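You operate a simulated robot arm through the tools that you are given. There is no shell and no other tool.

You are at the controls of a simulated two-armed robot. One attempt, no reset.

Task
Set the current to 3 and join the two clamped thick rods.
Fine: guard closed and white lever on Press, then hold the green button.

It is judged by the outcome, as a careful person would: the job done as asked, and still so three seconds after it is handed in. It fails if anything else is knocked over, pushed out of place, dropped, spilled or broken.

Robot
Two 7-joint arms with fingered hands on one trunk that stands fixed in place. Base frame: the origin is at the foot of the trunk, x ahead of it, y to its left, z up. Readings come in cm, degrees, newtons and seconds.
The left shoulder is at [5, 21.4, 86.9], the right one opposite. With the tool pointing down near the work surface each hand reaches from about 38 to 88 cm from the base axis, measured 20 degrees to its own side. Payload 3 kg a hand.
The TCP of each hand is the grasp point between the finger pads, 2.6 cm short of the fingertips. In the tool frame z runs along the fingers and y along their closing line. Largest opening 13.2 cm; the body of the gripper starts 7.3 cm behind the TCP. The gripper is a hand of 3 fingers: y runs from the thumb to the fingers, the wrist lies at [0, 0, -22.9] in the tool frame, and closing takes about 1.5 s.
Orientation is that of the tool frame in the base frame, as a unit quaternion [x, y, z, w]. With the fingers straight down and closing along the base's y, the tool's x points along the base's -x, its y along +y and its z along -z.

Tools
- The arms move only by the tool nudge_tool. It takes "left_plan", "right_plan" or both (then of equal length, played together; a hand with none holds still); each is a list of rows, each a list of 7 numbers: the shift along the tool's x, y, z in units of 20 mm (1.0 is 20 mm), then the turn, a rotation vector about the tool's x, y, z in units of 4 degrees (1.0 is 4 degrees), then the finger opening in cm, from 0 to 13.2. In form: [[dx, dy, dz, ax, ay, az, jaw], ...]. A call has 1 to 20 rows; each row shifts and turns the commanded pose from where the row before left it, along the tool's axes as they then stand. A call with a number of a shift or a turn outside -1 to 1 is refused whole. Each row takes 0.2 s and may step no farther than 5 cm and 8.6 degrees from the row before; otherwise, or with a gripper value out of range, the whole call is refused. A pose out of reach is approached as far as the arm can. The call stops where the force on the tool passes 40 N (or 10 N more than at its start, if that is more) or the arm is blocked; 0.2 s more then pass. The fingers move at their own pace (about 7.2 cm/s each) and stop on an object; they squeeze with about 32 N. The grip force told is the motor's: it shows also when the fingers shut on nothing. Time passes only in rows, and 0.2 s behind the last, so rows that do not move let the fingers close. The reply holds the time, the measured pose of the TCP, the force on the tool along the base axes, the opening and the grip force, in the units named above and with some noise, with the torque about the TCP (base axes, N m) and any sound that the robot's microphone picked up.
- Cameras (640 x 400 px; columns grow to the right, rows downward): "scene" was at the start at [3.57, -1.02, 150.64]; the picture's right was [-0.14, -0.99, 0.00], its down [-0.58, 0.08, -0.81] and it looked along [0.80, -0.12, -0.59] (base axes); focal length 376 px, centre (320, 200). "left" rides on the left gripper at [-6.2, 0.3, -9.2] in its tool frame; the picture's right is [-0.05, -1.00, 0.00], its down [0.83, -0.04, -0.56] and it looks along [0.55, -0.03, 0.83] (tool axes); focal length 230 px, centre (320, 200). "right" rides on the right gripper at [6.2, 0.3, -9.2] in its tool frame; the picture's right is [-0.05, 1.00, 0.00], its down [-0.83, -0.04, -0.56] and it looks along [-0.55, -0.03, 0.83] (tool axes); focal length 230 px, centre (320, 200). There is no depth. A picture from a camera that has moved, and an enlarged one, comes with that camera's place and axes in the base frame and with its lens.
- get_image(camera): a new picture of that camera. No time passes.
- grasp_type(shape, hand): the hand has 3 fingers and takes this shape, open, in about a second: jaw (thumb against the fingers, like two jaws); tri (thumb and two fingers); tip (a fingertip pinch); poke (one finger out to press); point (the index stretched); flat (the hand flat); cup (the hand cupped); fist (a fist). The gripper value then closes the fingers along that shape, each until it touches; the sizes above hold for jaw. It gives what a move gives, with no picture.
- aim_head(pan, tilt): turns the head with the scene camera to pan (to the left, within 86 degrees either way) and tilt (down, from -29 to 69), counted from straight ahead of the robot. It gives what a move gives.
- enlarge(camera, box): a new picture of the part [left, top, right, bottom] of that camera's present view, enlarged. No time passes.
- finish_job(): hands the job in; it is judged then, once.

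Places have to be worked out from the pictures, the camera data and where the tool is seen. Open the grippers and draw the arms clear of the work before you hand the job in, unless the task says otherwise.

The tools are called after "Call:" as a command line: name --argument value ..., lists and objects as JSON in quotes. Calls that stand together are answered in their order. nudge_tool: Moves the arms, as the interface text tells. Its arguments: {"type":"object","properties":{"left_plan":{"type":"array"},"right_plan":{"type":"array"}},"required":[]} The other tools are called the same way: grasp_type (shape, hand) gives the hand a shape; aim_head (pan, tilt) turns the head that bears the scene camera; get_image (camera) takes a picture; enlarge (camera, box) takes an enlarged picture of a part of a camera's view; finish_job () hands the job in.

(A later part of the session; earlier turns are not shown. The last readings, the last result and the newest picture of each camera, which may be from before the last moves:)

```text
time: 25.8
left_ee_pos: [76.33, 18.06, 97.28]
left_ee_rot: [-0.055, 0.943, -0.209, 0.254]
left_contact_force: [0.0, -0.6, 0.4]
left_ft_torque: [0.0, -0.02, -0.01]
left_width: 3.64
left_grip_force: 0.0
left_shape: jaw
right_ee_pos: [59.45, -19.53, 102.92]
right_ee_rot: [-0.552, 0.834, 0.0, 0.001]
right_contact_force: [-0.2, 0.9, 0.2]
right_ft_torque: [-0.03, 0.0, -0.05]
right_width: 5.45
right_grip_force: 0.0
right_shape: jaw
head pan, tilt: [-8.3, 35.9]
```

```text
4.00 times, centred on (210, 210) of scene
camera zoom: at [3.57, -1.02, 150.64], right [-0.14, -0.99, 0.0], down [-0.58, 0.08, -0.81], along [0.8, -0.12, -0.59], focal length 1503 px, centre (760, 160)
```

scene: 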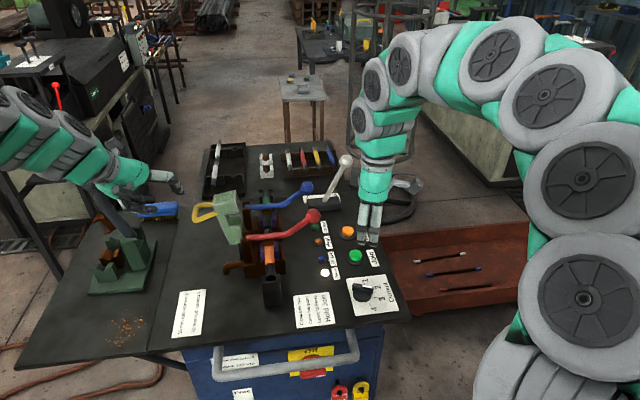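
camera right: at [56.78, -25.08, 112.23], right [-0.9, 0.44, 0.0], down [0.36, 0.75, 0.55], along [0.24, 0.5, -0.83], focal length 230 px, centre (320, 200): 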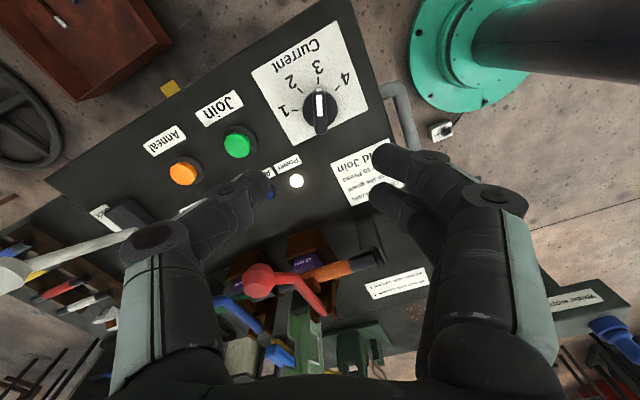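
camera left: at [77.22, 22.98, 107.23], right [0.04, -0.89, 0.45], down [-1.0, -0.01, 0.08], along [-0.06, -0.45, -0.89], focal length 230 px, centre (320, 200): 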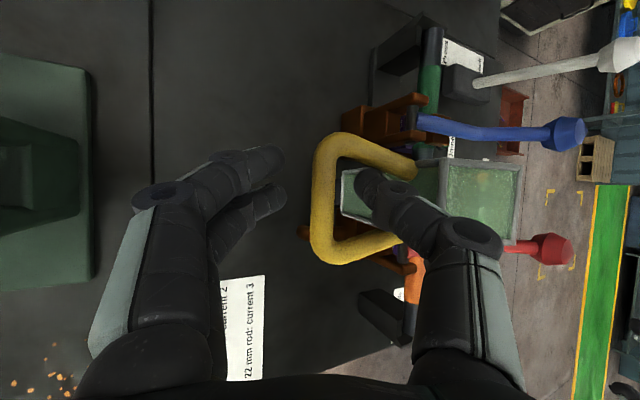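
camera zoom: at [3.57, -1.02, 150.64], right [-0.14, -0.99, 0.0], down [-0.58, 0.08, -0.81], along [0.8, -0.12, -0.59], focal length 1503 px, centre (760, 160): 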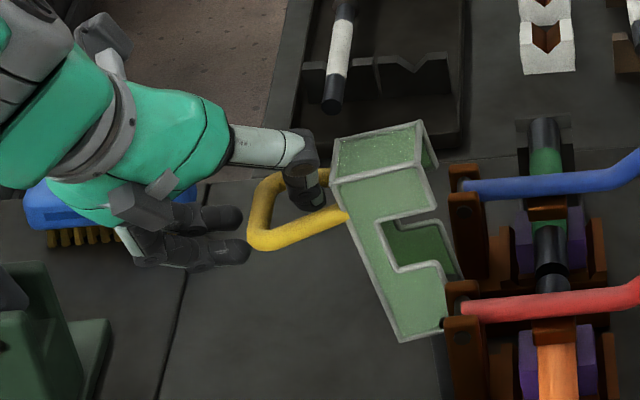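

The thumb is inside the loop and the fingers are outside the bar. I'll narrow to 2.6 cm, leaving it loose so the bar can turn in the grasp, and follow the first part of the arc around the hinge.

Call:
nudge_tool --left_plan '[[0, 0, 0, 0, 0, 0, 2.6], [0, 0, 0, 0, 0, 0, 2.6], [-0.131, -0.608, -0.228, 0, 0, 0, 2.6], [-0.095, -0.634, -0.164, 0, 0, 0, 2.6], [-0.064, -0.65, -0.11, 0, 0, 0, 2.6], [-0.03, -0.663, -0.053, 0, 0, 0, 2.6]]'

Call:
get_image --camera "left"

Call:
enlarge --camera "scene" --box '[150, 160, 310, 280]'

```text
time: 27.2
left_ee_pos: [76.42, 13.76, 100.45]
left_ee_rot: [-0.055, 0.943, -0.209, 0.254]
left_contact_force: [1.2, -0.5, 0.7]
left_ft_torque: [0.01, 0.04, 0.01]
left_width: 2.62
left_grip_force: 0.1
left_shape: jaw
right_ee_pos: [59.37, -19.63, 103.1]
right_ee_rot: [-0.552, 0.834, 0.0, 0.0]
right_contact_force: [-0.4, 0.1, -0.5]
right_ft_torque: [0.0, 0.0, 0.03]
right_width: 5.45
right_grip_force: 0.1
right_shape: jaw
head pan, tilt: [-8.3, 35.9]
```

```text
taken
camera left: at [77.19, 18.85, 110.6], right [0.04, -0.89, 0.45], down [-1.0, -0.01, 0.07], along [-0.06, -0.45, -0.89], focal length 230 px, centre (320, 200)
```

left: 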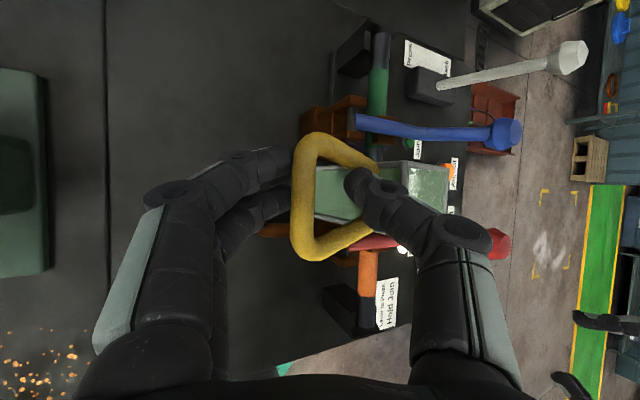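

```text
3.33 times, centred on (230, 220) of scene
camera zoom: at [3.57, -1.02, 150.64], right [-0.14, -0.99, 0.0], down [-0.58, 0.08, -0.81], along [0.8, -0.12, -0.59], focal length 1253 px, centre (620, 133)
```

zoom: 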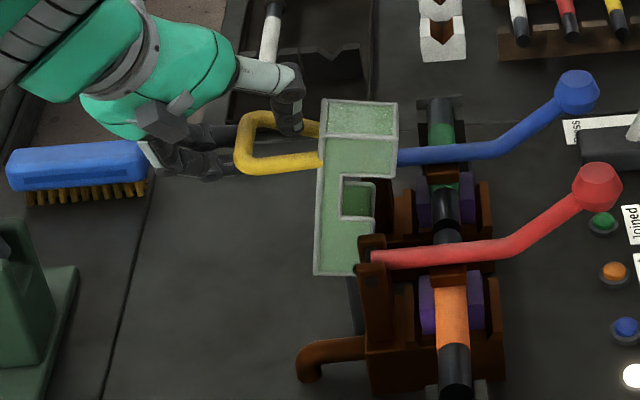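

The guard is following freely with almost no force. I'll continue along the arc over the top.

Call:
nudge_tool --left_plan '[[0.007, -0.667, 0.011, 0, 0, 0, 2.6], [0.04, -0.657, 0.07, 0, 0, 0, 2.6], [0.076, -0.646, 0.132, 0, 0, 0, 2.6], [0.108, -0.628, 0.187, 0, 0, 0, 2.6]]'

Call:
get_image --camera "left"

Call:
enlarge --camera "scene" --box '[150, 160, 310, 280]'

```text
time: 28.2
left_ee_pos: [76.4, 8.68, 102.02]
left_ee_rot: [-0.055, 0.943, -0.209, 0.254]
left_contact_force: [0.1, -1.6, -0.1]
left_ft_torque: [0.0, -0.04, -0.02]
left_width: 2.61
left_grip_force: 0.0
left_shape: jaw
right_ee_pos: [59.4, -19.62, 102.93]
right_ee_rot: [-0.552, 0.834, 0.0, 0.0]
right_contact_force: [0.5, -0.5, 0.1]
right_ft_torque: [0.02, -0.04, 0.0]
right_width: 5.45
right_grip_force: 0.0
right_shape: jaw
head pan, tilt: [-8.3, 35.9]
```

```text
taken
camera left: at [77.17, 13.72, 111.96], right [0.04, -0.89, 0.45], down [-1.0, -0.01, 0.08], along [-0.06, -0.45, -0.89], focal length 230 px, centre (320, 200)
```

left: 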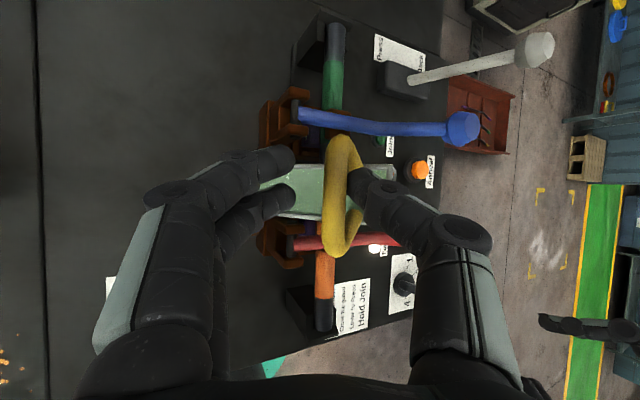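

```text
3.33 times, centred on (230, 220) of scene
camera zoom: at [3.57, -1.02, 150.64], right [-0.14, -0.99, 0.0], down [-0.58, 0.08, -0.81], along [0.8, -0.12, -0.59], focal length 1253 px, centre (620, 133)
```

zoom: 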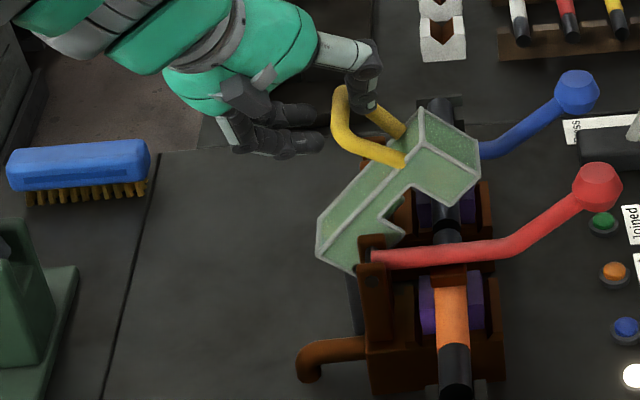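

The guard has passed vertical and now rests against the thumb, so its descent is controlled. I'll continue down the arc.

Call:
nudge_tool --left_plan '[[0.139, -0.598, 0.242, 0, 0, 0, 2.6], [0.171, -0.568, 0.297, 0, 0, 0, 2.6], [0.198, -0.532, 0.344, 0, 0, 0, 2.6], [0.226, -0.484, 0.392, 0, 0, 0, 2.6]]'

Call:
get_image --camera "left"

Call:
enlarge --camera "scene" --box '[170, 150, 350, 290]'

```text
time: 29.2
left_ee_pos: [76.43, 3.49, 101.09]
left_ee_rot: [-0.055, 0.943, -0.209, 0.254]
left_contact_force: [-1.2, 0.1, -0.3]
left_ft_torque: [-0.02, -0.02, -0.01]
left_width: 2.65
left_grip_force: 0.2
left_shape: jaw
right_ee_pos: [59.4, -19.6, 103.0]
right_ee_rot: [-0.552, 0.834, 0.0, 0.0]
right_contact_force: [0.5, -0.3, 0.1]
right_ft_torque: [0.01, 0.0, 0.04]
right_width: 5.49
right_grip_force: 0.1
right_shape: jaw
head pan, tilt: [-8.3, 35.9]
```

```text
taken
camera left: at [77.24, 8.47, 111.09], right [0.04, -0.89, 0.45], down [-1.0, -0.01, 0.08], along [-0.06, -0.45, -0.89], focal length 230 px, centre (320, 200)
```

left: 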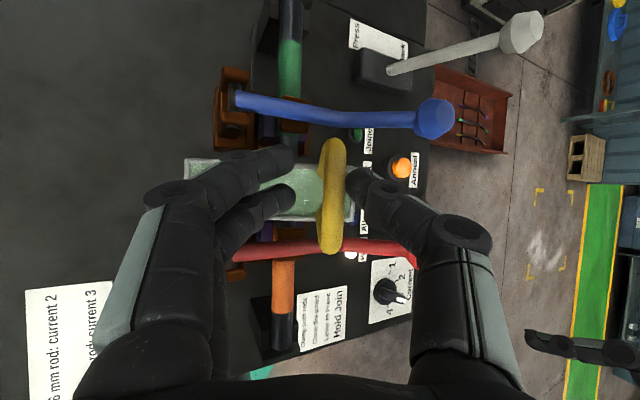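

```text
2.86 times, centred on (260, 220) of scene
camera zoom: at [3.57, -1.02, 150.64], right [-0.14, -0.99, 0.0], down [-0.58, 0.08, -0.81], along [0.8, -0.12, -0.59], focal length 1074 px, centre (491, 143)
```

zoom: 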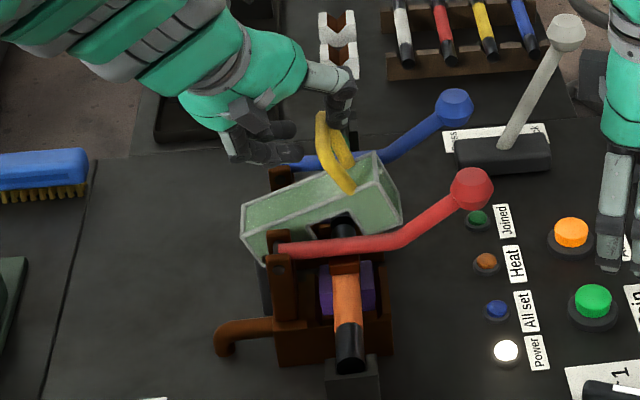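

The guard is nearly down, with about 20–25° left. I'll continue the arc.

Call:
nudge_tool --left_plan '[[0.251, -0.438, 0.436, 0, 0, 0, 2.6], [0.273, -0.379, 0.474, 0, 0, 0, 2.6], [0.29, -0.32, 0.502, 0, 0, 0, 2.6], [0.2, -0.18, 0.35, 0, 0, 0, 2.6]]'

Call:
get_image --camera "left"

Call:
enlarge --camera "scene" --box '[170, 150, 350, 290]'

```text
time: 30.2
left_ee_pos: [76.29, -0.43, 98.51]
left_ee_rot: [-0.056, 0.943, -0.21, 0.254]
left_contact_force: [0.0, 0.4, 0.4]
left_ft_torque: [0.0, 0.0, -0.03]
left_width: 2.64
left_grip_force: 0.0
left_shape: jaw
right_ee_pos: [59.45, -19.65, 102.97]
right_ee_rot: [-0.552, 0.834, 0.0, 0.0]
right_contact_force: [0.1, 0.0, 0.4]
right_ft_torque: [-0.03, -0.01, -0.01]
right_width: 5.45
right_grip_force: 0.1
right_shape: jaw
head pan, tilt: [-8.3, 35.9]
```

```text
taken
camera left: at [77.09, 4.5, 108.43], right [0.04, -0.89, 0.45], down [-1.0, -0.01, 0.08], along [-0.06, -0.45, -0.89], focal length 230 px, centre (320, 200)
```

left: 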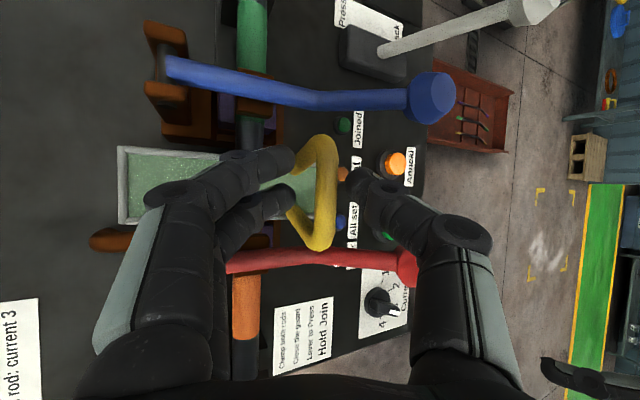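

```text
2.86 times, centred on (260, 220) of scene
camera zoom: at [3.57, -1.02, 150.64], right [-0.14, -0.99, 0.0], down [-0.58, 0.08, -0.81], along [0.8, -0.12, -0.59], focal length 1074 px, centre (491, 143)
```

zoom: 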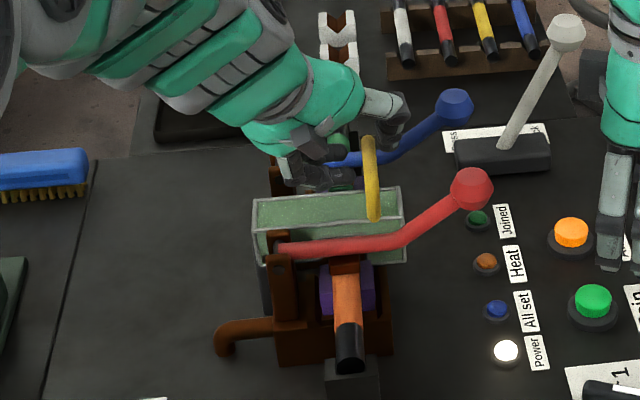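

The guard looks level and closed, with its handle upright. I'll press a little further along the arc with the fingers to confirm it is seated.

Call:
nudge_tool --left_plan '[[0.1, -0.25, 0.15, 0, 0, 0, 2.6], [0.1, -0.25, 0.15, 0, 0, 0, 2.6], [0.0, -0.25, 0.0, 0, 0, 0, 2.6]]'

Call:
get_image --camera "left"

Call:
enlarge --camera "scene" --box '[170, 150, 350, 290]'

```text
time: 31.0
left_ee_pos: [76.33, -2.12, 98.49]
left_ee_rot: [-0.055, 0.943, -0.21, 0.254]
left_contact_force: [0.0, 1.5, -0.6]
left_ft_torque: [0.0, 0.0, 0.05]
left_width: 2.71
left_grip_force: 0.0
left_shape: jaw
right_ee_pos: [59.43, -19.63, 102.96]
right_ee_rot: [-0.552, 0.834, 0.0, 0.0]
right_contact_force: [0.7, -0.6, 0.1]
right_ft_torque: [-0.02, 0.02, 0.02]
right_width: 5.46
right_grip_force: 0.1
right_shape: jaw
head pan, tilt: [-8.3, 35.9]
```

```text
taken
camera left: at [77.07, 2.91, 108.41], right [0.04, -0.89, 0.45], down [-1.0, -0.01, 0.08], along [-0.06, -0.45, -0.89], focal length 230 px, centre (320, 200)
```

left: 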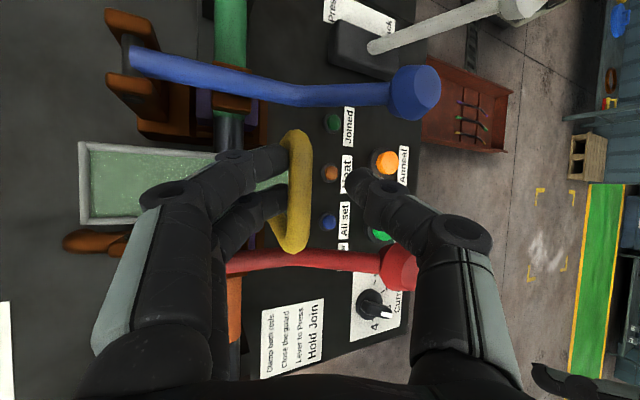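

```text
2.86 times, centred on (260, 220) of scene
camera zoom: at [3.57, -1.01, 150.64], right [-0.14, -0.99, 0.0], down [-0.58, 0.08, -0.81], along [0.8, -0.12, -0.59], focal length 1074 px, centre (491, 143)
```

zoom: 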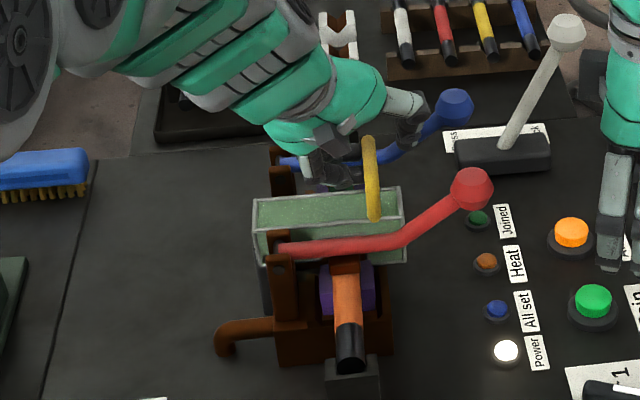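

The guard did not move further and stays level, so it is closed. I'll re-centre the left hand on the bar, open slightly, and withdraw up and back.

Call:
nudge_tool --left_plan '[[0, 0.3, 0, 0, 0, 0, 3.4], [0, 0, 0, 0, 0, 0, 4], [0, 0, -0.5, 0, 0, 0, 4], [0, 0, -0.8, 0, 0, 0, 4], [0, 0, -1, 0, 0, 0, 4], [0, 0, -1, 0, 0, 0, 4], [0, 0, -1, 0, 0, 0, 4], [0, 0, -1, 0, 0, 0, 4], [0, 0, -1, 0, 0, 0, 4]]'

Call:
get_image --camera "left"

Call:
get_image --camera "scene"

```text
time: 33.0
left_ee_pos: [69.95, 3.25, 108.32]
left_ee_rot: [-0.055, 0.943, -0.209, 0.254]
left_contact_force: [-0.2, 0.5, -1.0]
left_ft_torque: [0.01, 0.01, 0.0]
left_width: 3.97
left_grip_force: 0.3
left_shape: jaw
right_ee_pos: [59.59, -19.67, 102.97]
right_ee_rot: [-0.552, 0.834, 0.0, -0.001]
right_contact_force: [-0.9, 1.1, -0.1]
right_ft_torque: [0.0, 0.01, -0.01]
right_width: 5.45
right_grip_force: 0.0
right_shape: jaw
head pan, tilt: [-8.3, 35.9]
```

```text
taken
camera left: at [70.77, 8.21, 118.18], right [0.04, -0.89, 0.45], down [-1.0, -0.01, 0.08], along [-0.06, -0.45, -0.89], focal length 230 px, centre (320, 200)
```

left: 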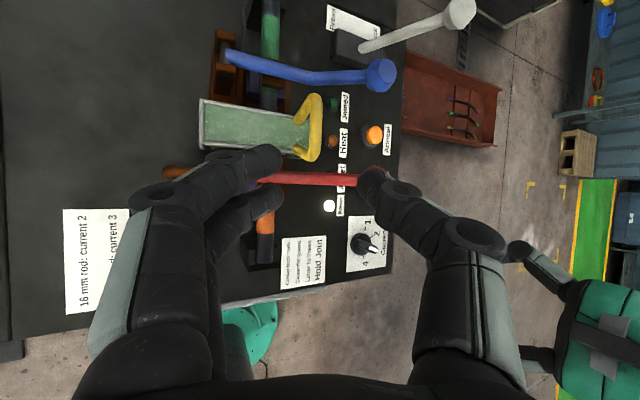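

```text
taken
```

scene: 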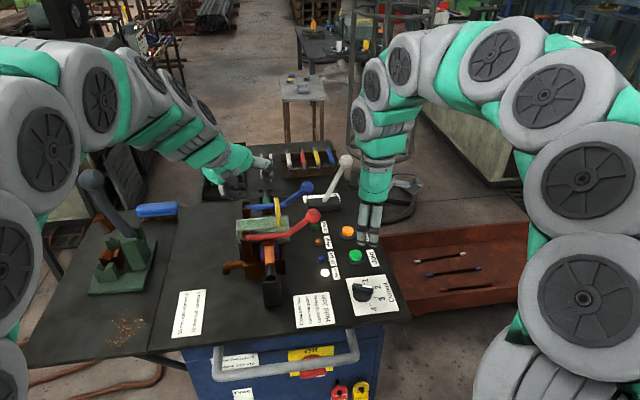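

The guard stays closed. I'll retract the left arm to the left and back while the right hand closes its fingers and yaws back square to the robot for pushing the white lever.

Call:
nudge_tool --left_plan '[[0.084, 0.59, -0.945, 0, 0, 0, 4], [0.084, 0.59, -0.945, 0, 0, 0, 4], [0.084, 0.59, -0.945, 0, 0, 0, 4], [0.084, 0.59, -0.945, 0, 0, 0, 4], [0.084, 0.59, -0.945, 0, 0, 0, 4], [0.084, 0.59, -0.945, 0, 0, 0, 4], [0.084, 0.59, -0.945, 0, 0, 0, 4], [0.084, 0.59, -0.945, 0, 0, 0, 4], [0.084, 0.59, -0.945, 0, 0, 0, 4], [0.084, 0.59, -0.945, 0, 0, 0, 4], [0.084, 0.59, -0.945, 0, 0, 0, 4], [0, 0, 0, 0, 0, 0, 4], [0, 0, 0, 0, 0, 0, 4], [0, 0, 0, 0, 0, 0, 4], [0, 0, 0, 0, 0, 0, 4], [0, 0, 0, 0, 0, 0, 4], [0, 0, 0, 0, 0, 0, 4]]' --right_plan '[[0, 0, -0.3, 0, 0, 0.985, 4], [0, 0, -0.3, 0, 0, 0.985, 3], [0, 0, -0.3, 0, 0, 0.985, 2], [0, 0, -0.3, 0, 0, 0.985, 1], [0, 0, -0.3, 0, 0, 0.985, 0], [0, 0, -0.3, 0, 0, 0.985, 0], [0, 0, 0, 0, 0, 0.985, 0], [0, 0, 0, 0, 0, 0.985, 0], [0, 0, 0, 0, 0, 0.985, 0], [0, 0, 0, 0, 0, 0.985, 0], [0, 0, 0, 0, 0, 0.985, 0], [0, 0, 0, 0, 0, 0.985, 0], [0, 0, 0, 0, 0, 0.985, 0], [0, 0, 0, 0, 0, 0.985, 0], [0, 0, 0, 0, 0, 0.985, 0], [0, 0, 0, 0, 0, 0.985, 0], [0, 0, 0, 0, 0, 0.985, 0]]'

Call:
get_image --camera "scene"

```text
time: 36.6
left_ee_pos: [58.02, 22.11, 118.14]
left_ee_rot: [-0.056, 0.943, -0.209, 0.254]
left_contact_force: [-0.3, -0.6, -0.2]
left_ft_torque: [0.0, 0.02, 0.02]
left_width: 3.96
left_grip_force: 0.0
left_shape: jaw
right_ee_pos: [59.55, -19.49, 106.58]
right_ee_rot: [0.001, 1.0, 0.0, -0.001]
right_contact_force: [-0.6, -0.6, -0.4]
right_ft_torque: [-0.01, -0.03, 0.01]
right_width: 0.01
right_grip_force: 31.7
right_shape: jaw
head pan, tilt: [-8.3, 35.9]
```

```text
taken
```

scene: 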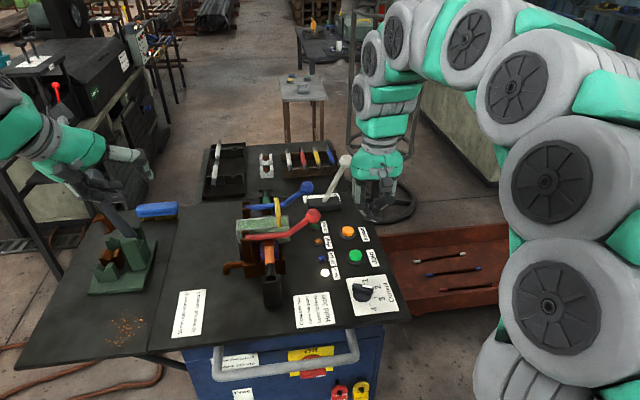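

Next I'll pitch the right tool 45° forward while shifting right to y≈−30, then move forward at a safe height.

Call:
nudge_tool --right_plan '[[0, -0.44, 0, 0, -0.94, 0, 0], [0, -0.44, 0, 0, -0.94, 0, 0], [0, -0.44, 0, 0, -0.94, 0, 0], [0, -0.44, 0, 0, -0.94, 0, 0], [0, -0.44, 0, 0, -0.94, 0, 0], [0, -0.44, 0, 0, -0.94, 0, 0], [0, -0.44, 0, 0, -0.94, 0, 0], [0, -0.44, 0, 0, -0.94, 0, 0], [0, -0.44, 0, 0, -0.94, 0, 0], [0, -0.44, 0, 0, -0.94, 0, 0], [0, -0.44, 0, 0, -0.94, 0, 0], [0, -0.44, 0, 0, -0.94, 0, 0], [-0.9, 0, 0.9, 0, 0, 0, 0], [-0.9, 0, 0.9, 0, 0, 0, 0], [-0.9, 0, 0.9, 0, 0, 0, 0], [-0.9, 0, 0.9, 0, 0, 0, 0], [-0.9, 0, 0.9, 0, 0, 0, 0], [-0.9, 0, 0.9, 0, 0, 0, 0], [-0.9, 0, 0.9, 0, 0, 0, 0], [-0.9, 0, 0.9, 0, 0, 0, 0]]'

Call:
get_image --camera "right"

Call:
get_image --camera "scene"

```text
time: 40.8
left_ee_pos: [58.06, 22.19, 118.14]
left_ee_rot: [-0.055, 0.943, -0.209, 0.254]
left_contact_force: [0.3, -0.1, 0.5]
left_ft_torque: [0.05, -0.02, 0.02]
left_width: 3.99
left_grip_force: 0.1
left_shape: jaw
right_ee_pos: [79.66, -30.09, 106.88]
right_ee_rot: [0.0, 0.924, 0.0, 0.384]
right_contact_force: [-0.2, 0.5, -0.4]
right_ft_torque: [0.02, 0.01, 0.03]
right_width: 0.01
right_grip_force: 32.3
right_shape: jaw
head pan, tilt: [-8.3, 35.9]
```

```text
taken
camera right: at [68.92, -29.61, 108.95], right [0.04, 1.0, 0.04], down [0.19, -0.04, 0.98], along [0.98, -0.03, -0.19], focal length 230 px, centre (320, 200)
```

right: 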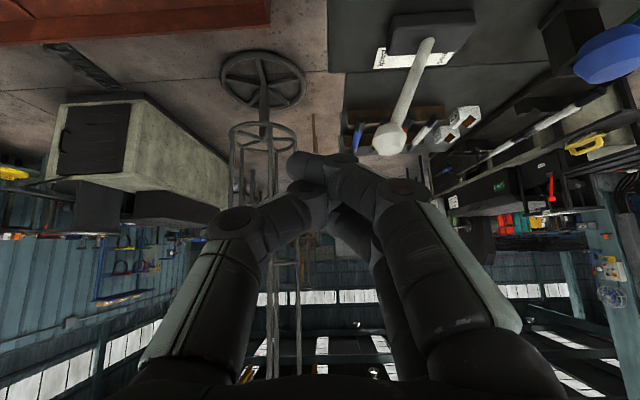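

```text
taken
```

scene: 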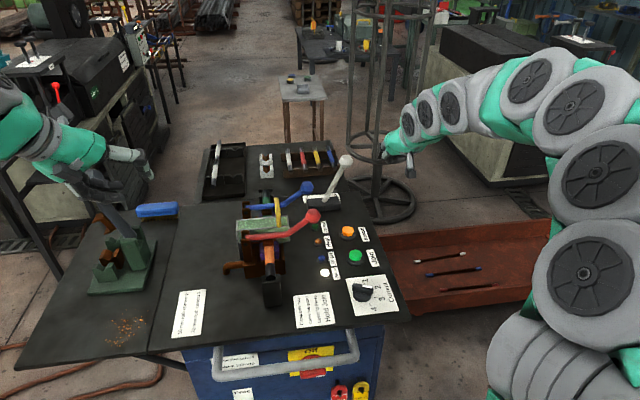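

The white lever's knob reads consistently at (94.4, −22, 97). I'll move the closed right hand down to its right side, at y≈−31 and z≈95.5.

Call:
nudge_tool --right_plan '[[-0.1, -0.05, 0.94, 0, 0, 0, 0], [-0.1, -0.05, 0.94, 0, 0, 0, 0], [-0.1, -0.05, 0.94, 0, 0, 0, 0], [-0.1, -0.05, 0.94, 0, 0, 0, 0], [-0.1, -0.05, 0.94, 0, 0, 0, 0], [-0.1, -0.05, 0.94, 0, 0, 0, 0], [-0.1, -0.05, 0.94, 0, 0, 0, 0], [-0.1, -0.05, 0.94, 0, 0, 0, 0], [-0.1, -0.05, 0.94, 0, 0, 0, 0], [-0.15, 0, 0.6, 0, 0, 0, 0]]'

Call:
get_image --camera "right"

Call:
enlarge --camera "scene" --box '[260, 110, 460, 240]'

```text
time: 43.0
left_ee_pos: [58.11, 22.16, 118.18]
left_ee_rot: [-0.055, 0.943, -0.209, 0.255]
left_contact_force: [0.7, -0.6, -0.5]
left_ft_torque: [0.01, 0.0, -0.01]
left_width: 3.93
left_grip_force: 0.1
left_shape: jaw
right_ee_pos: [94.11, -30.99, 95.27]
right_ee_rot: [0.001, 0.924, -0.001, 0.383]
right_contact_force: [0.4, -0.4, 0.1]
right_ft_torque: [0.01, -0.02, -0.01]
right_width: 0.0
right_grip_force: 31.5
right_shape: jaw
head pan, tilt: [-8.3, 35.9]
```

```text
taken
camera right: at [83.22, -30.54, 97.43], right [0.04, 1.0, 0.04], down [0.19, -0.04, 0.98], along [0.98, -0.03, -0.19], focal length 230 px, centre (320, 200)
```

right: 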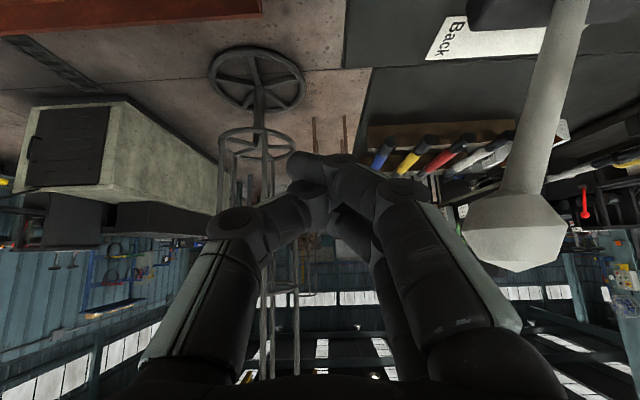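

```text
3.08 times, centred on (360, 175) of scene
camera zoom: at [3.57, -1.02, 150.64], right [-0.14, -0.99, 0.0], down [-0.58, 0.08, -0.81], along [0.8, -0.12, -0.59], focal length 1156 px, centre (197, 277)
```

zoom: 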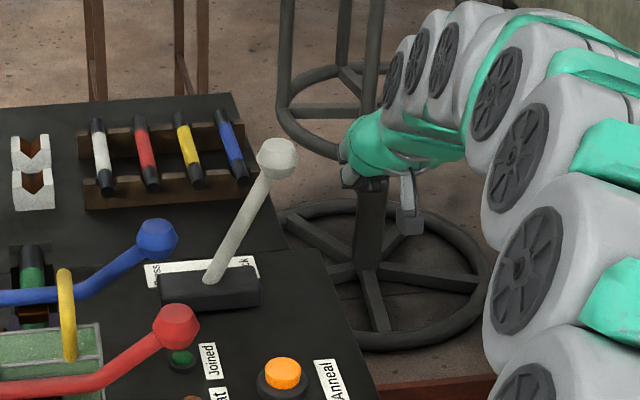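

The hand is right of the lever at the proper height. I'll push left (+y) slowly until contact and watch the lever respond.

Call:
nudge_tool --right_plan '[[0, 0.5, 0, 0, 0, 0, 0], [0, 0.5, 0, 0, 0, 0, 0], [0, 0.5, 0, 0, 0, 0, 0], [0, 0.5, 0, 0, 0, 0, 0], [0, 0.5, 0, 0, 0, 0, 0], [0, 0.5, 0, 0, 0, 0, 0], [0, 0.5, 0, 0, 0, 0, 0], [0, 0.5, 0, 0, 0, 0, 0], [0, 0.5, 0, 0, 0, 0, 0], [0, 0.5, 0, 0, 0, 0, 0]]'

Call:
get_image --camera "right"

Call:
enlarge --camera "scene" --box '[260, 110, 460, 240]'

```text
time: 45.2
left_ee_pos: [58.05, 22.09, 118.12]
left_ee_rot: [-0.055, 0.943, -0.21, 0.254]
left_contact_force: [0.3, 0.4, 0.0]
left_ft_torque: [0.0, 0.03, 0.0]
left_width: 3.97
left_grip_force: 0.1
left_shape: jaw
right_ee_pos: [94.16, -20.93, 95.48]
right_ee_rot: [0.001, 0.924, 0.0, 0.383]
right_contact_force: [0.3, -0.1, -0.8]
right_ft_torque: [-0.03, -0.01, -0.03]
right_width: 0.0
right_grip_force: 32.2
right_shape: jaw
head pan, tilt: [-8.3, 35.9]
```

```text
taken
camera right: at [83.29, -20.58, 97.59], right [0.04, 1.0, 0.04], down [0.19, -0.04, 0.98], along [0.98, -0.03, -0.19], focal length 230 px, centre (320, 200)
```

right: 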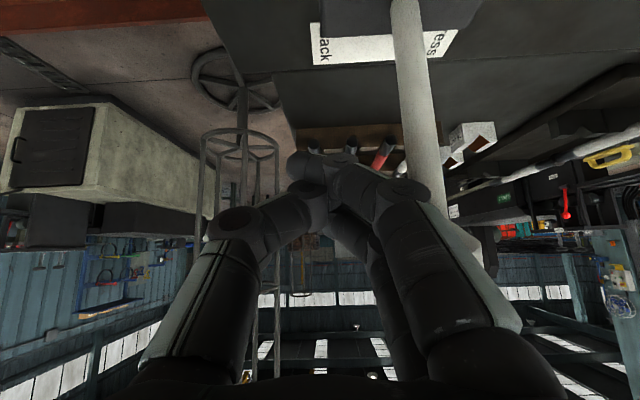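

```text
3.08 times, centred on (360, 175) of scene
camera zoom: at [3.57, -1.02, 150.64], right [-0.14, -0.99, 0.0], down [-0.58, 0.08, -0.81], along [0.8, -0.12, -0.59], focal length 1156 px, centre (197, 277)
```

zoom: 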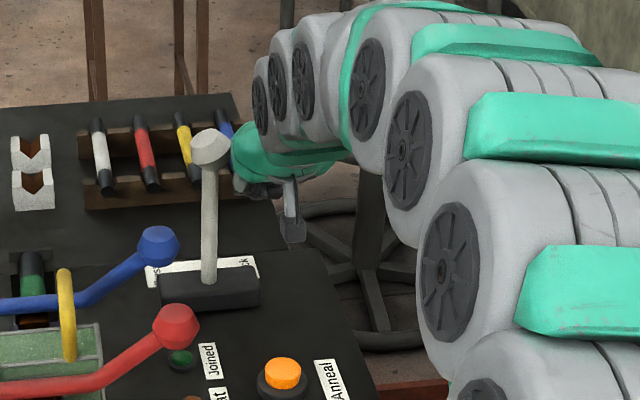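

The lever moves easily and is now upright. I'll keep pushing left toward Press.

Call:
nudge_tool --right_plan '[[0, 0.5, 0, 0, 0, 0, 0], [0, 0.5, 0, 0, 0, 0, 0], [0, 0.5, 0, 0, 0, 0, 0], [0, 0.5, 0, 0, 0, 0, 0], [0, 0.5, 0, 0, 0, 0, 0]]'

Call:
get_image --camera "right"

Call:
enlarge --camera "scene" --box '[220, 110, 420, 300]'

```text
time: 46.4
left_ee_pos: [57.95, 22.04, 118.1]
left_ee_rot: [-0.056, 0.943, -0.208, 0.254]
left_contact_force: [-0.4, -0.1, -0.2]
left_ft_torque: [0.04, 0.02, -0.03]
left_width: 3.95
left_grip_force: 0.1
left_shape: jaw
right_ee_pos: [94.03, -15.83, 95.48]
right_ee_rot: [0.001, 0.924, -0.001, 0.383]
right_contact_force: [-0.1, -0.6, 0.9]
right_ft_torque: [-0.02, 0.0, -0.03]
right_width: 0.02
right_grip_force: 32.5
right_shape: jaw
head pan, tilt: [-8.3, 35.9]
```

```text
taken
camera right: at [83.23, -15.47, 97.46], right [0.04, 1.0, 0.04], down [0.19, -0.04, 0.98], along [0.98, -0.03, -0.19], focal length 230 px, centre (320, 200)
```

right: 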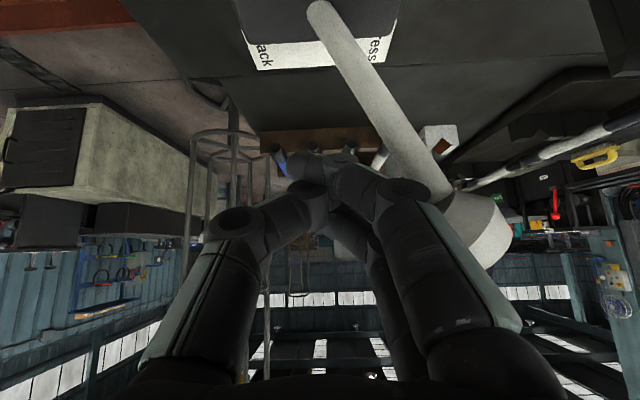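

```text
2.11 times, centred on (320, 205) of scene
camera zoom: at [3.57, -1.02, 150.64], right [-0.14, -0.99, 0.0], down [-0.58, 0.08, -0.81], along [0.8, -0.12, -0.59], focal length 791 px, centre (320, 190)
```

zoom: 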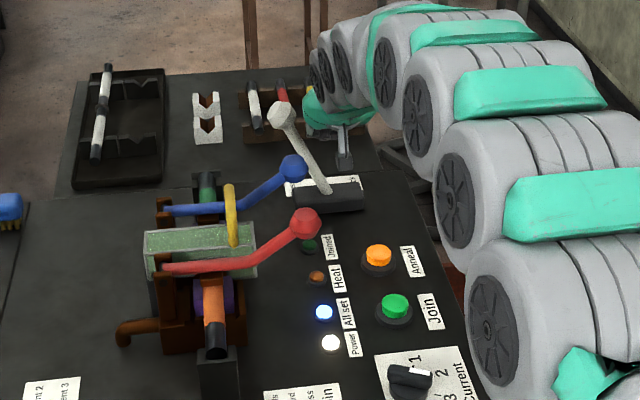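

The "All set" lamp is lit and the lever sits at its Press stop (knob at y≈−9). I'll back the hand off to the right, then up and back toward the green button.

Call:
nudge_tool --right_plan '[[0, -0.7, 0, 0, 0, 0, 0], [0, -1, 0, 0, 0, 0, 0], [0, -1, 0, 0, 0, 0, 0], [0, 0, -1, 0, 0, 0, 0], [0, 0, -1, 0, 0, 0, 0], [0, 0, -1, 0, 0, 0, 0], [0, 0, -1, 0, 0, 0, 0], [0, 0, -1, 0, 0, 0, 0], [0.86, 0, -0.86, 0, 0, 0, 0], [0.86, 0, -0.86, 0, 0, 0, 0], [0.86, 0, -0.86, 0, 0, 0, 0], [0.86, 0, -0.86, 0, 0, 0, 0], [0.86, 0, -0.86, 0, 0, 0, 0], [0.86, 0, -0.86, 0, 0, 0, 0], [0.86, 0, -0.86, 0, 0, 0, 0]]'

Call:
get_image --camera "scene"

Call:
enlarge --camera "scene" --box '[220, 150, 420, 320]'

```text
time: 49.6
left_ee_pos: [58.05, 22.22, 118.12]
left_ee_rot: [-0.055, 0.943, -0.209, 0.254]
left_contact_force: [-0.5, -0.8, 0.4]
left_ft_torque: [-0.02, -0.05, 0.0]
left_width: 3.94
left_grip_force: 0.0
left_shape: jaw
right_ee_pos: [69.91, -21.23, 102.4]
right_ee_rot: [0.0, 0.924, -0.001, 0.384]
right_contact_force: [-0.7, 0.6, -0.4]
right_ft_torque: [-0.01, -0.03, 0.0]
right_width: 0.02
right_grip_force: 32.5
right_shape: jaw
head pan, tilt: [-8.3, 35.9]
```

```text
taken
```

scene: 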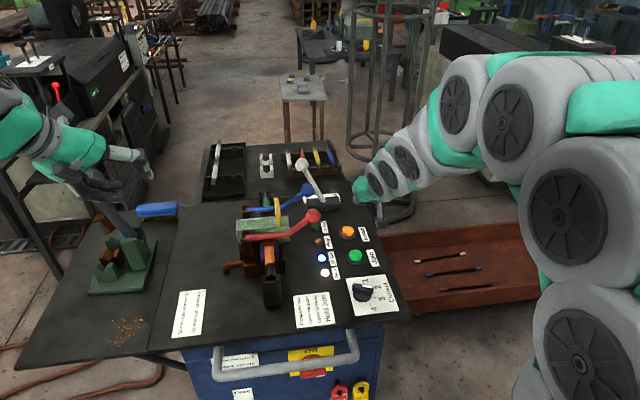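

```text
2.35 times, centred on (320, 235) of scene
camera zoom: at [3.56, -1.02, 150.64], right [-0.14, -0.99, 0.0], down [-0.58, 0.08, -0.81], along [0.8, -0.12, -0.59], focal length 884 px, centre (320, 118)
```

zoom: 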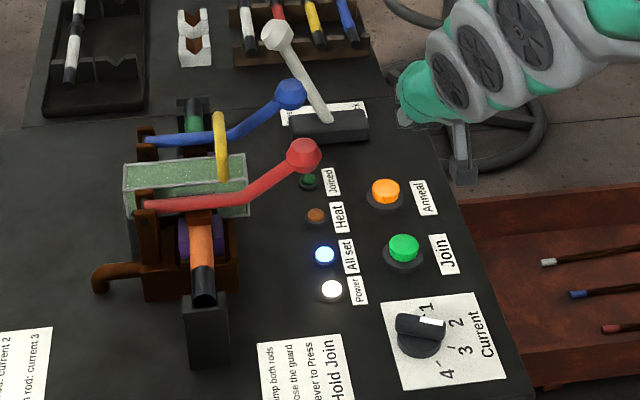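

"All set" stays lit and the lever holds at Press. I'll turn the right hand back to straight down above the Join button and take the poke shape.

Call:
nudge_tool --right_plan '[[0, 0, 0, 0, 0.94, 0, 0], [0, 0, 0, 0, 0.94, 0, 0], [0, 0, 0, 0, 0.94, 0, 0], [0, 0, 0, 0, 0.94, 0, 0], [0, 0, 0, 0, 0.94, 0, 0], [0, 0, 0, 0, 0.94, 0, 0], [0, 0, 0, 0, 0.94, 0, 0], [0, 0, 0, 0, 0.94, 0, 0], [0, 0, 0, 0, 0.94, 0, 0], [0, 0, 0, 0, 0.94, 0, 0], [0, 0, 0, 0, 0.94, 0, 0], [0, 0, 0, 0, 0.94, 0, 0]]'

Call:
grasp_type --shape "poke" --hand "right"

Call:
get_image --camera "right"

Call:
enlarge --camera "scene" --box '[300, 130, 460, 270]'

```text
time: 52.2
left_ee_pos: [58.06, 22.15, 118.13]
left_ee_rot: [-0.056, 0.943, -0.208, 0.254]
left_contact_force: [-0.5, -0.7, -0.3]
left_ft_torque: [-0.02, 0.03, -0.01]
left_width: 3.94
left_grip_force: 0.0
left_shape: jaw
right_ee_pos: [70.05, -21.51, 102.46]
right_ee_rot: [0.0, 1.0, 0.0, 0.0]
right_contact_force: [0.1, -0.4, 0.2]
right_ft_torque: [0.03, 0.01, 0.03]
right_width: 0.0
right_grip_force: 32.0
right_shape: jaw
head pan, tilt: [-8.3, 35.9]
```

```text
time: 53.1
left_ee_pos: [58.05, 22.15, 118.16]
left_ee_rot: [-0.056, 0.943, -0.209, 0.254]
left_contact_force: [-0.4, 0.9, 0.1]
left_ft_torque: [-0.01, -0.03, 0.02]
left_width: 3.97
left_grip_force: 0.1
left_shape: jaw
right_ee_pos: [69.98, -21.33, 102.44]
right_ee_rot: [0.0, 1.0, 0.0, -0.001]
right_contact_force: [0.0, -0.1, 0.4]
right_ft_torque: [0.0, 0.03, 0.01]
right_width: 0.0
right_grip_force: 0.2
right_shape: poke
head pan, tilt: [-8.3, 35.9]
```

```text
taken
camera right: at [63.88, -20.92, 111.61], right [0.05, 1.0, 0.0], down [0.83, -0.04, 0.56], along [0.55, -0.03, -0.83], focal length 230 px, centre (320, 200)
```

right: 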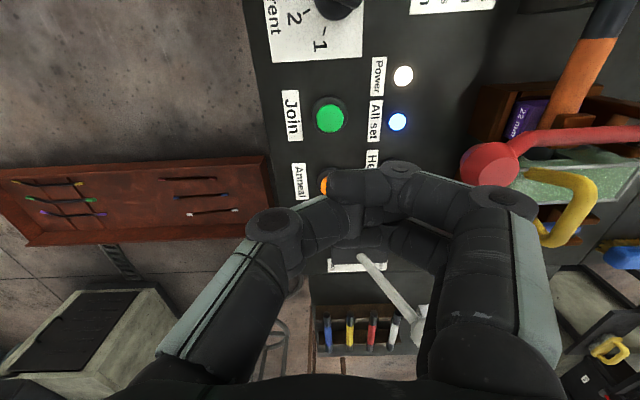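

```text
2.86 times, centred on (380, 200) of scene
camera zoom: at [3.57, -1.02, 150.64], right [-0.14, -0.99, 0.0], down [-0.58, 0.08, -0.81], along [0.8, -0.12, -0.59], focal length 1074 px, centre (149, 200)
```

zoom: 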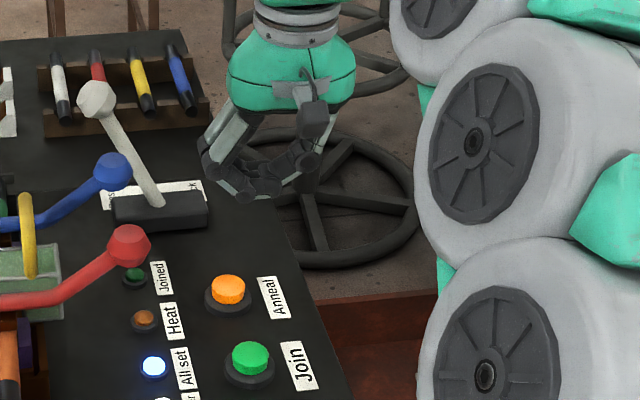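

In poke shape the fingers look curled inward. I'll check how it looks with the opening value raised before deciding which shape to press with.

Call:
nudge_tool --right_plan '[[0, 0, 0, 0, 0, 0, 13.2], [0, 0, 0, 0, 0, 0, 13.2], [0, 0, 0, 0, 0, 0, 13.2], [0, 0, 0, 0, 0, 0, 13.2], [0, 0, 0, 0, 0, 0, 13.2]]'

Call:
get_image --camera "right"

Call:
enlarge --camera "scene" --box '[300, 130, 460, 270]'

```text
time: 54.3
left_ee_pos: [58.02, 22.09, 118.06]
left_ee_rot: [-0.056, 0.943, -0.209, 0.253]
left_contact_force: [-0.1, 0.1, 0.0]
left_ft_torque: [0.02, -0.02, 0.02]
left_width: 3.96
left_grip_force: 0.1
left_shape: jaw
right_ee_pos: [69.96, -21.26, 102.35]
right_ee_rot: [0.001, 1.0, 0.0, 0.0]
right_contact_force: [-0.7, -0.5, 0.0]
right_ft_torque: [-0.03, -0.02, 0.01]
right_width: 0.0
right_grip_force: 0.1
right_shape: poke
head pan, tilt: [-8.3, 35.9]
```

```text
taken
camera right: at [63.89, -20.92, 111.61], right [0.05, 1.0, 0.0], down [0.83, -0.04, 0.56], along [0.55, -0.03, -0.83], focal length 230 px, centre (320, 200)
```

right: 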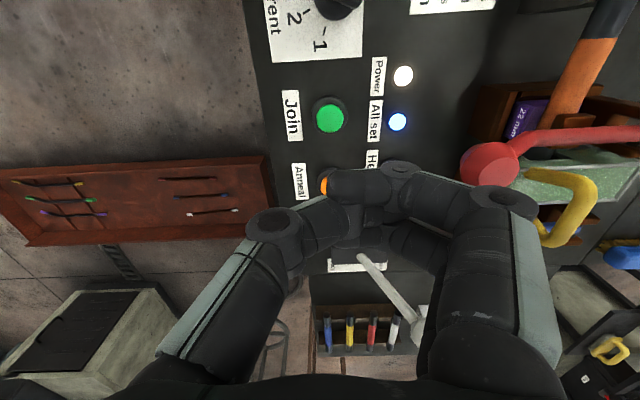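

```text
2.86 times, centred on (380, 200) of scene
camera zoom: at [3.57, -1.02, 150.64], right [-0.14, -0.99, 0.0], down [-0.58, 0.08, -0.81], along [0.8, -0.12, -0.59], focal length 1074 px, centre (149, 200)
```

zoom: 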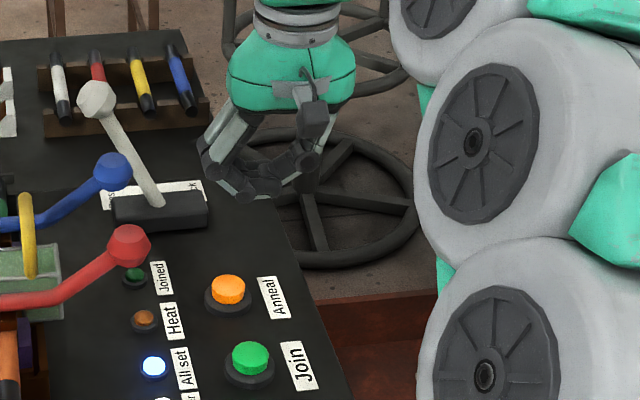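

The poke shape is awkward, so I'll go back to jaw with the fingers closed, whose tip position is known. I'll zoom on the Join button to fix its place.

Call:
grasp_type --shape "jaw" --hand "right"

Call:
nudge_tool --right_plan '[[0, 0, 0, 0, 0, 0, 0], [0, 0, 0, 0, 0, 0, 0], [0, 0, 0, 0, 0, 0, 0], [0, 0, 0, 0, 0, 0, 0], [0, 0, 0, 0, 0, 0, 0], [0, 0, 0, 0, 0, 0, 0], [0, 0, 0, 0, 0, 0, 0], [0, 0, 0, 0, 0, 0, 0]]'

Call:
get_image --camera "right"

Call:
enlarge --camera "right" --box '[270, 60, 430, 220]'

Call:
enlarge --camera "scene" --box '[320, 160, 420, 270]'

```text
time: 55.2
left_ee_pos: [57.94, 22.01, 118.21]
left_ee_rot: [-0.055, 0.943, -0.209, 0.253]
left_contact_force: [0.1, 0.3, 0.2]
left_ft_torque: [-0.01, -0.01, 0.02]
left_width: 3.97
left_grip_force: 0.1
left_shape: jaw
right_ee_pos: [70.0, -21.33, 102.57]
right_ee_rot: [0.0, 1.0, 0.0, 0.0]
right_contact_force: [0.0, 0.4, -0.3]
right_ft_torque: [0.0, -0.03, -0.03]
right_width: 13.17
right_grip_force: 0.0
right_shape: jaw
head pan, tilt: [-8.3, 35.9]
```

```text
time: 57.0
left_ee_pos: [57.97, 22.04, 118.14]
left_ee_rot: [-0.056, 0.943, -0.209, 0.254]
left_contact_force: [-0.7, 0.1, -0.9]
left_ft_torque: [0.0, -0.01, -0.02]
left_width: 3.94
left_grip_force: 0.0
left_shape: jaw
right_ee_pos: [70.06, -21.39, 102.54]
right_ee_rot: [0.0, 1.0, 0.0, 0.0]
right_contact_force: [0.1, 0.5, 0.2]
right_ft_torque: [0.01, -0.01, 0.01]
right_width: 0.01
right_grip_force: 31.8
right_shape: jaw
head pan, tilt: [-8.3, 35.9]
```

```text
taken
camera right: at [63.89, -20.92, 111.61], right [0.05, 1.0, 0.0], down [0.83, -0.04, 0.56], along [0.55, -0.03, -0.83], focal length 230 px, centre (320, 200)
```

right: 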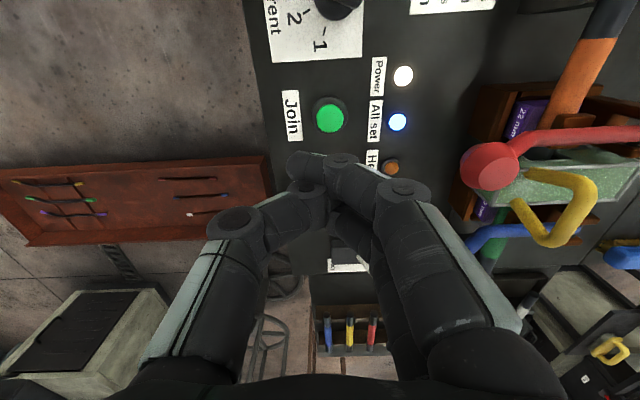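

```text
2.50 times, centred on (350, 140) of right
camera zoom: at [63.89, -20.92, 111.61], right [0.05, 1.0, 0.0], down [0.83, -0.04, 0.56], along [0.55, -0.03, -0.83], focal length 575 px, centre (245, 350)
```

zoom: 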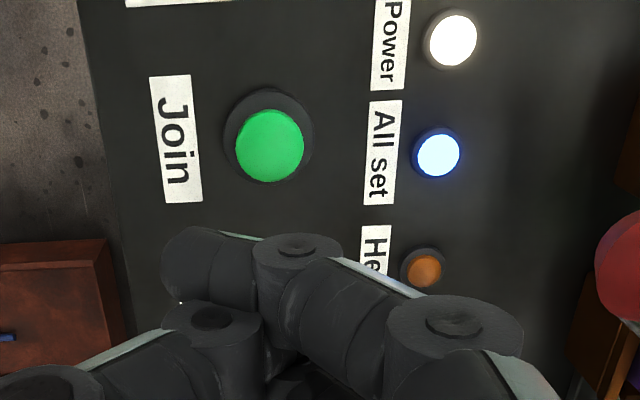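

```text
3.64 times, centred on (370, 215) of scene
camera zoom: at [3.57, -1.02, 150.64], right [-0.14, -0.99, 0.0], down [-0.58, 0.08, -0.81], along [0.8, -0.12, -0.59], focal length 1367 px, centre (138, 146)
```

zoom: 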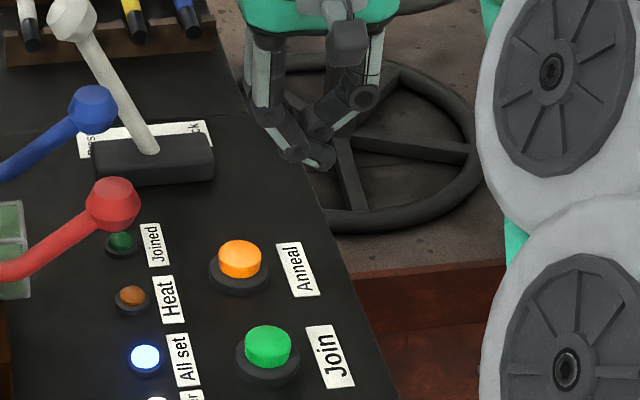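

The Join button cap is at about (71.1, −20.1, 83.2). To keep the wide side of the hand away from the red knob, I'll yaw the hand as I did at the dial and set a small 1 cm opening so the three tips point down.

Call:
nudge_tool --right_plan '[[0, 0, 0, 0, 0, -0.985, 1], [0, 0, 0, 0, 0, -0.985, 1], [0, 0, 0, 0, 0, -0.985, 1], [0, 0, 0, 0, 0, -0.985, 1], [0, 0, 0, 0, 0, -0.985, 1], [0, 0, 0, 0, 0, -0.985, 1], [0, 0, 0, 0, 0, -0.985, 1], [0, 0, 0, 0, 0, -0.985, 1], [0, 0, 0, 0, 0, -0.985, 1], [0, 0, 0, 0, 0, -0.985, 1], [0, 0, 0, 0, 0, -0.985, 1], [0, 0, 0, 0, 0, -0.985, 1], [0, 0, 0, 0, 0, -0.985, 1], [0, 0, 0, 0, 0, -0.985, 1], [0, 0, 0, 0, 0, -0.985, 1], [0, 0, 0, 0, 0, -0.985, 1], [0, 0, 0, 0, 0, -0.985, 1]]'

Call:
get_image --camera "right"

```text
time: 60.6
left_ee_pos: [58.04, 22.1, 118.13]
left_ee_rot: [-0.056, 0.943, -0.21, 0.254]
left_contact_force: [-0.1, -0.7, 0.0]
left_ft_torque: [0.0, -0.03, -0.01]
left_width: 3.94
left_grip_force: 0.1
left_shape: jaw
right_ee_pos: [69.94, -21.31, 102.45]
right_ee_rot: [-0.552, 0.834, 0.0, -0.001]
right_contact_force: [0.3, -0.7, 0.7]
right_ft_torque: [0.0, 0.02, 0.0]
right_width: 0.0
right_grip_force: 0.0
right_shape: jaw
head pan, tilt: [-8.3, 35.9]
```

```text
taken
camera right: at [67.34, -26.77, 111.62], right [-0.9, 0.44, 0.0], down [0.36, 0.75, 0.56], along [0.24, 0.5, -0.83], focal length 230 px, centre (320, 200)
```

right: 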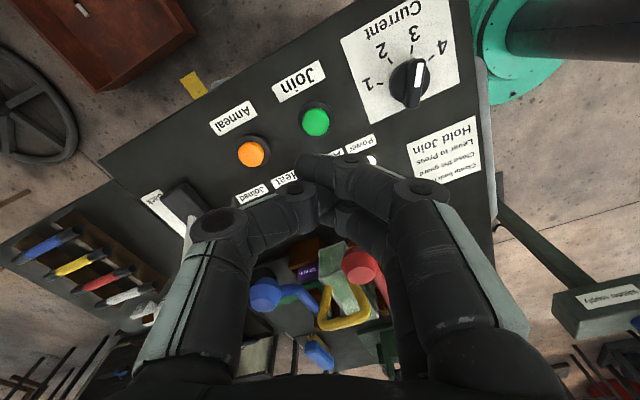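

The opening still reads 0, so I'll command wider and see whether the fingers respond.

Call:
nudge_tool --right_plan '[[0, 0, 0, 0, 0, 0, 4], [0, 0, 0, 0, 0, 0, 4], [0, 0, 0, 0, 0, 0, 4], [0, 0, 0, 0, 0, 0, 4]]'

Call:
get_image --camera "right"

```text
time: 61.6
left_ee_pos: [58.05, 22.08, 118.1]
left_ee_rot: [-0.055, 0.943, -0.209, 0.254]
left_contact_force: [0.1, -0.7, 0.0]
left_ft_torque: [-0.01, -0.03, 0.0]
left_width: 3.97
left_grip_force: 0.1
left_shape: jaw
right_ee_pos: [69.98, -21.34, 102.5]
right_ee_rot: [-0.552, 0.834, 0.0, 0.0]
right_contact_force: [-0.3, -0.3, -0.2]
right_ft_torque: [-0.01, -0.01, -0.01]
right_width: 3.96
right_grip_force: 0.1
right_shape: jaw
head pan, tilt: [-8.3, 35.9]
```

```text
taken
camera right: at [67.33, -26.79, 111.62], right [-0.9, 0.44, 0.0], down [0.36, 0.75, 0.56], along [0.24, 0.5, -0.83], focal length 230 px, centre (320, 200)
```

right: 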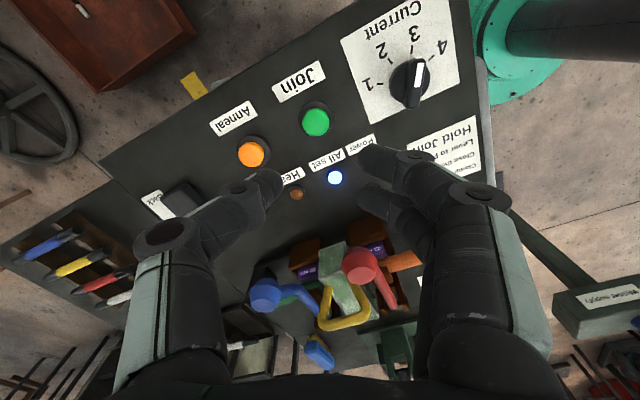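

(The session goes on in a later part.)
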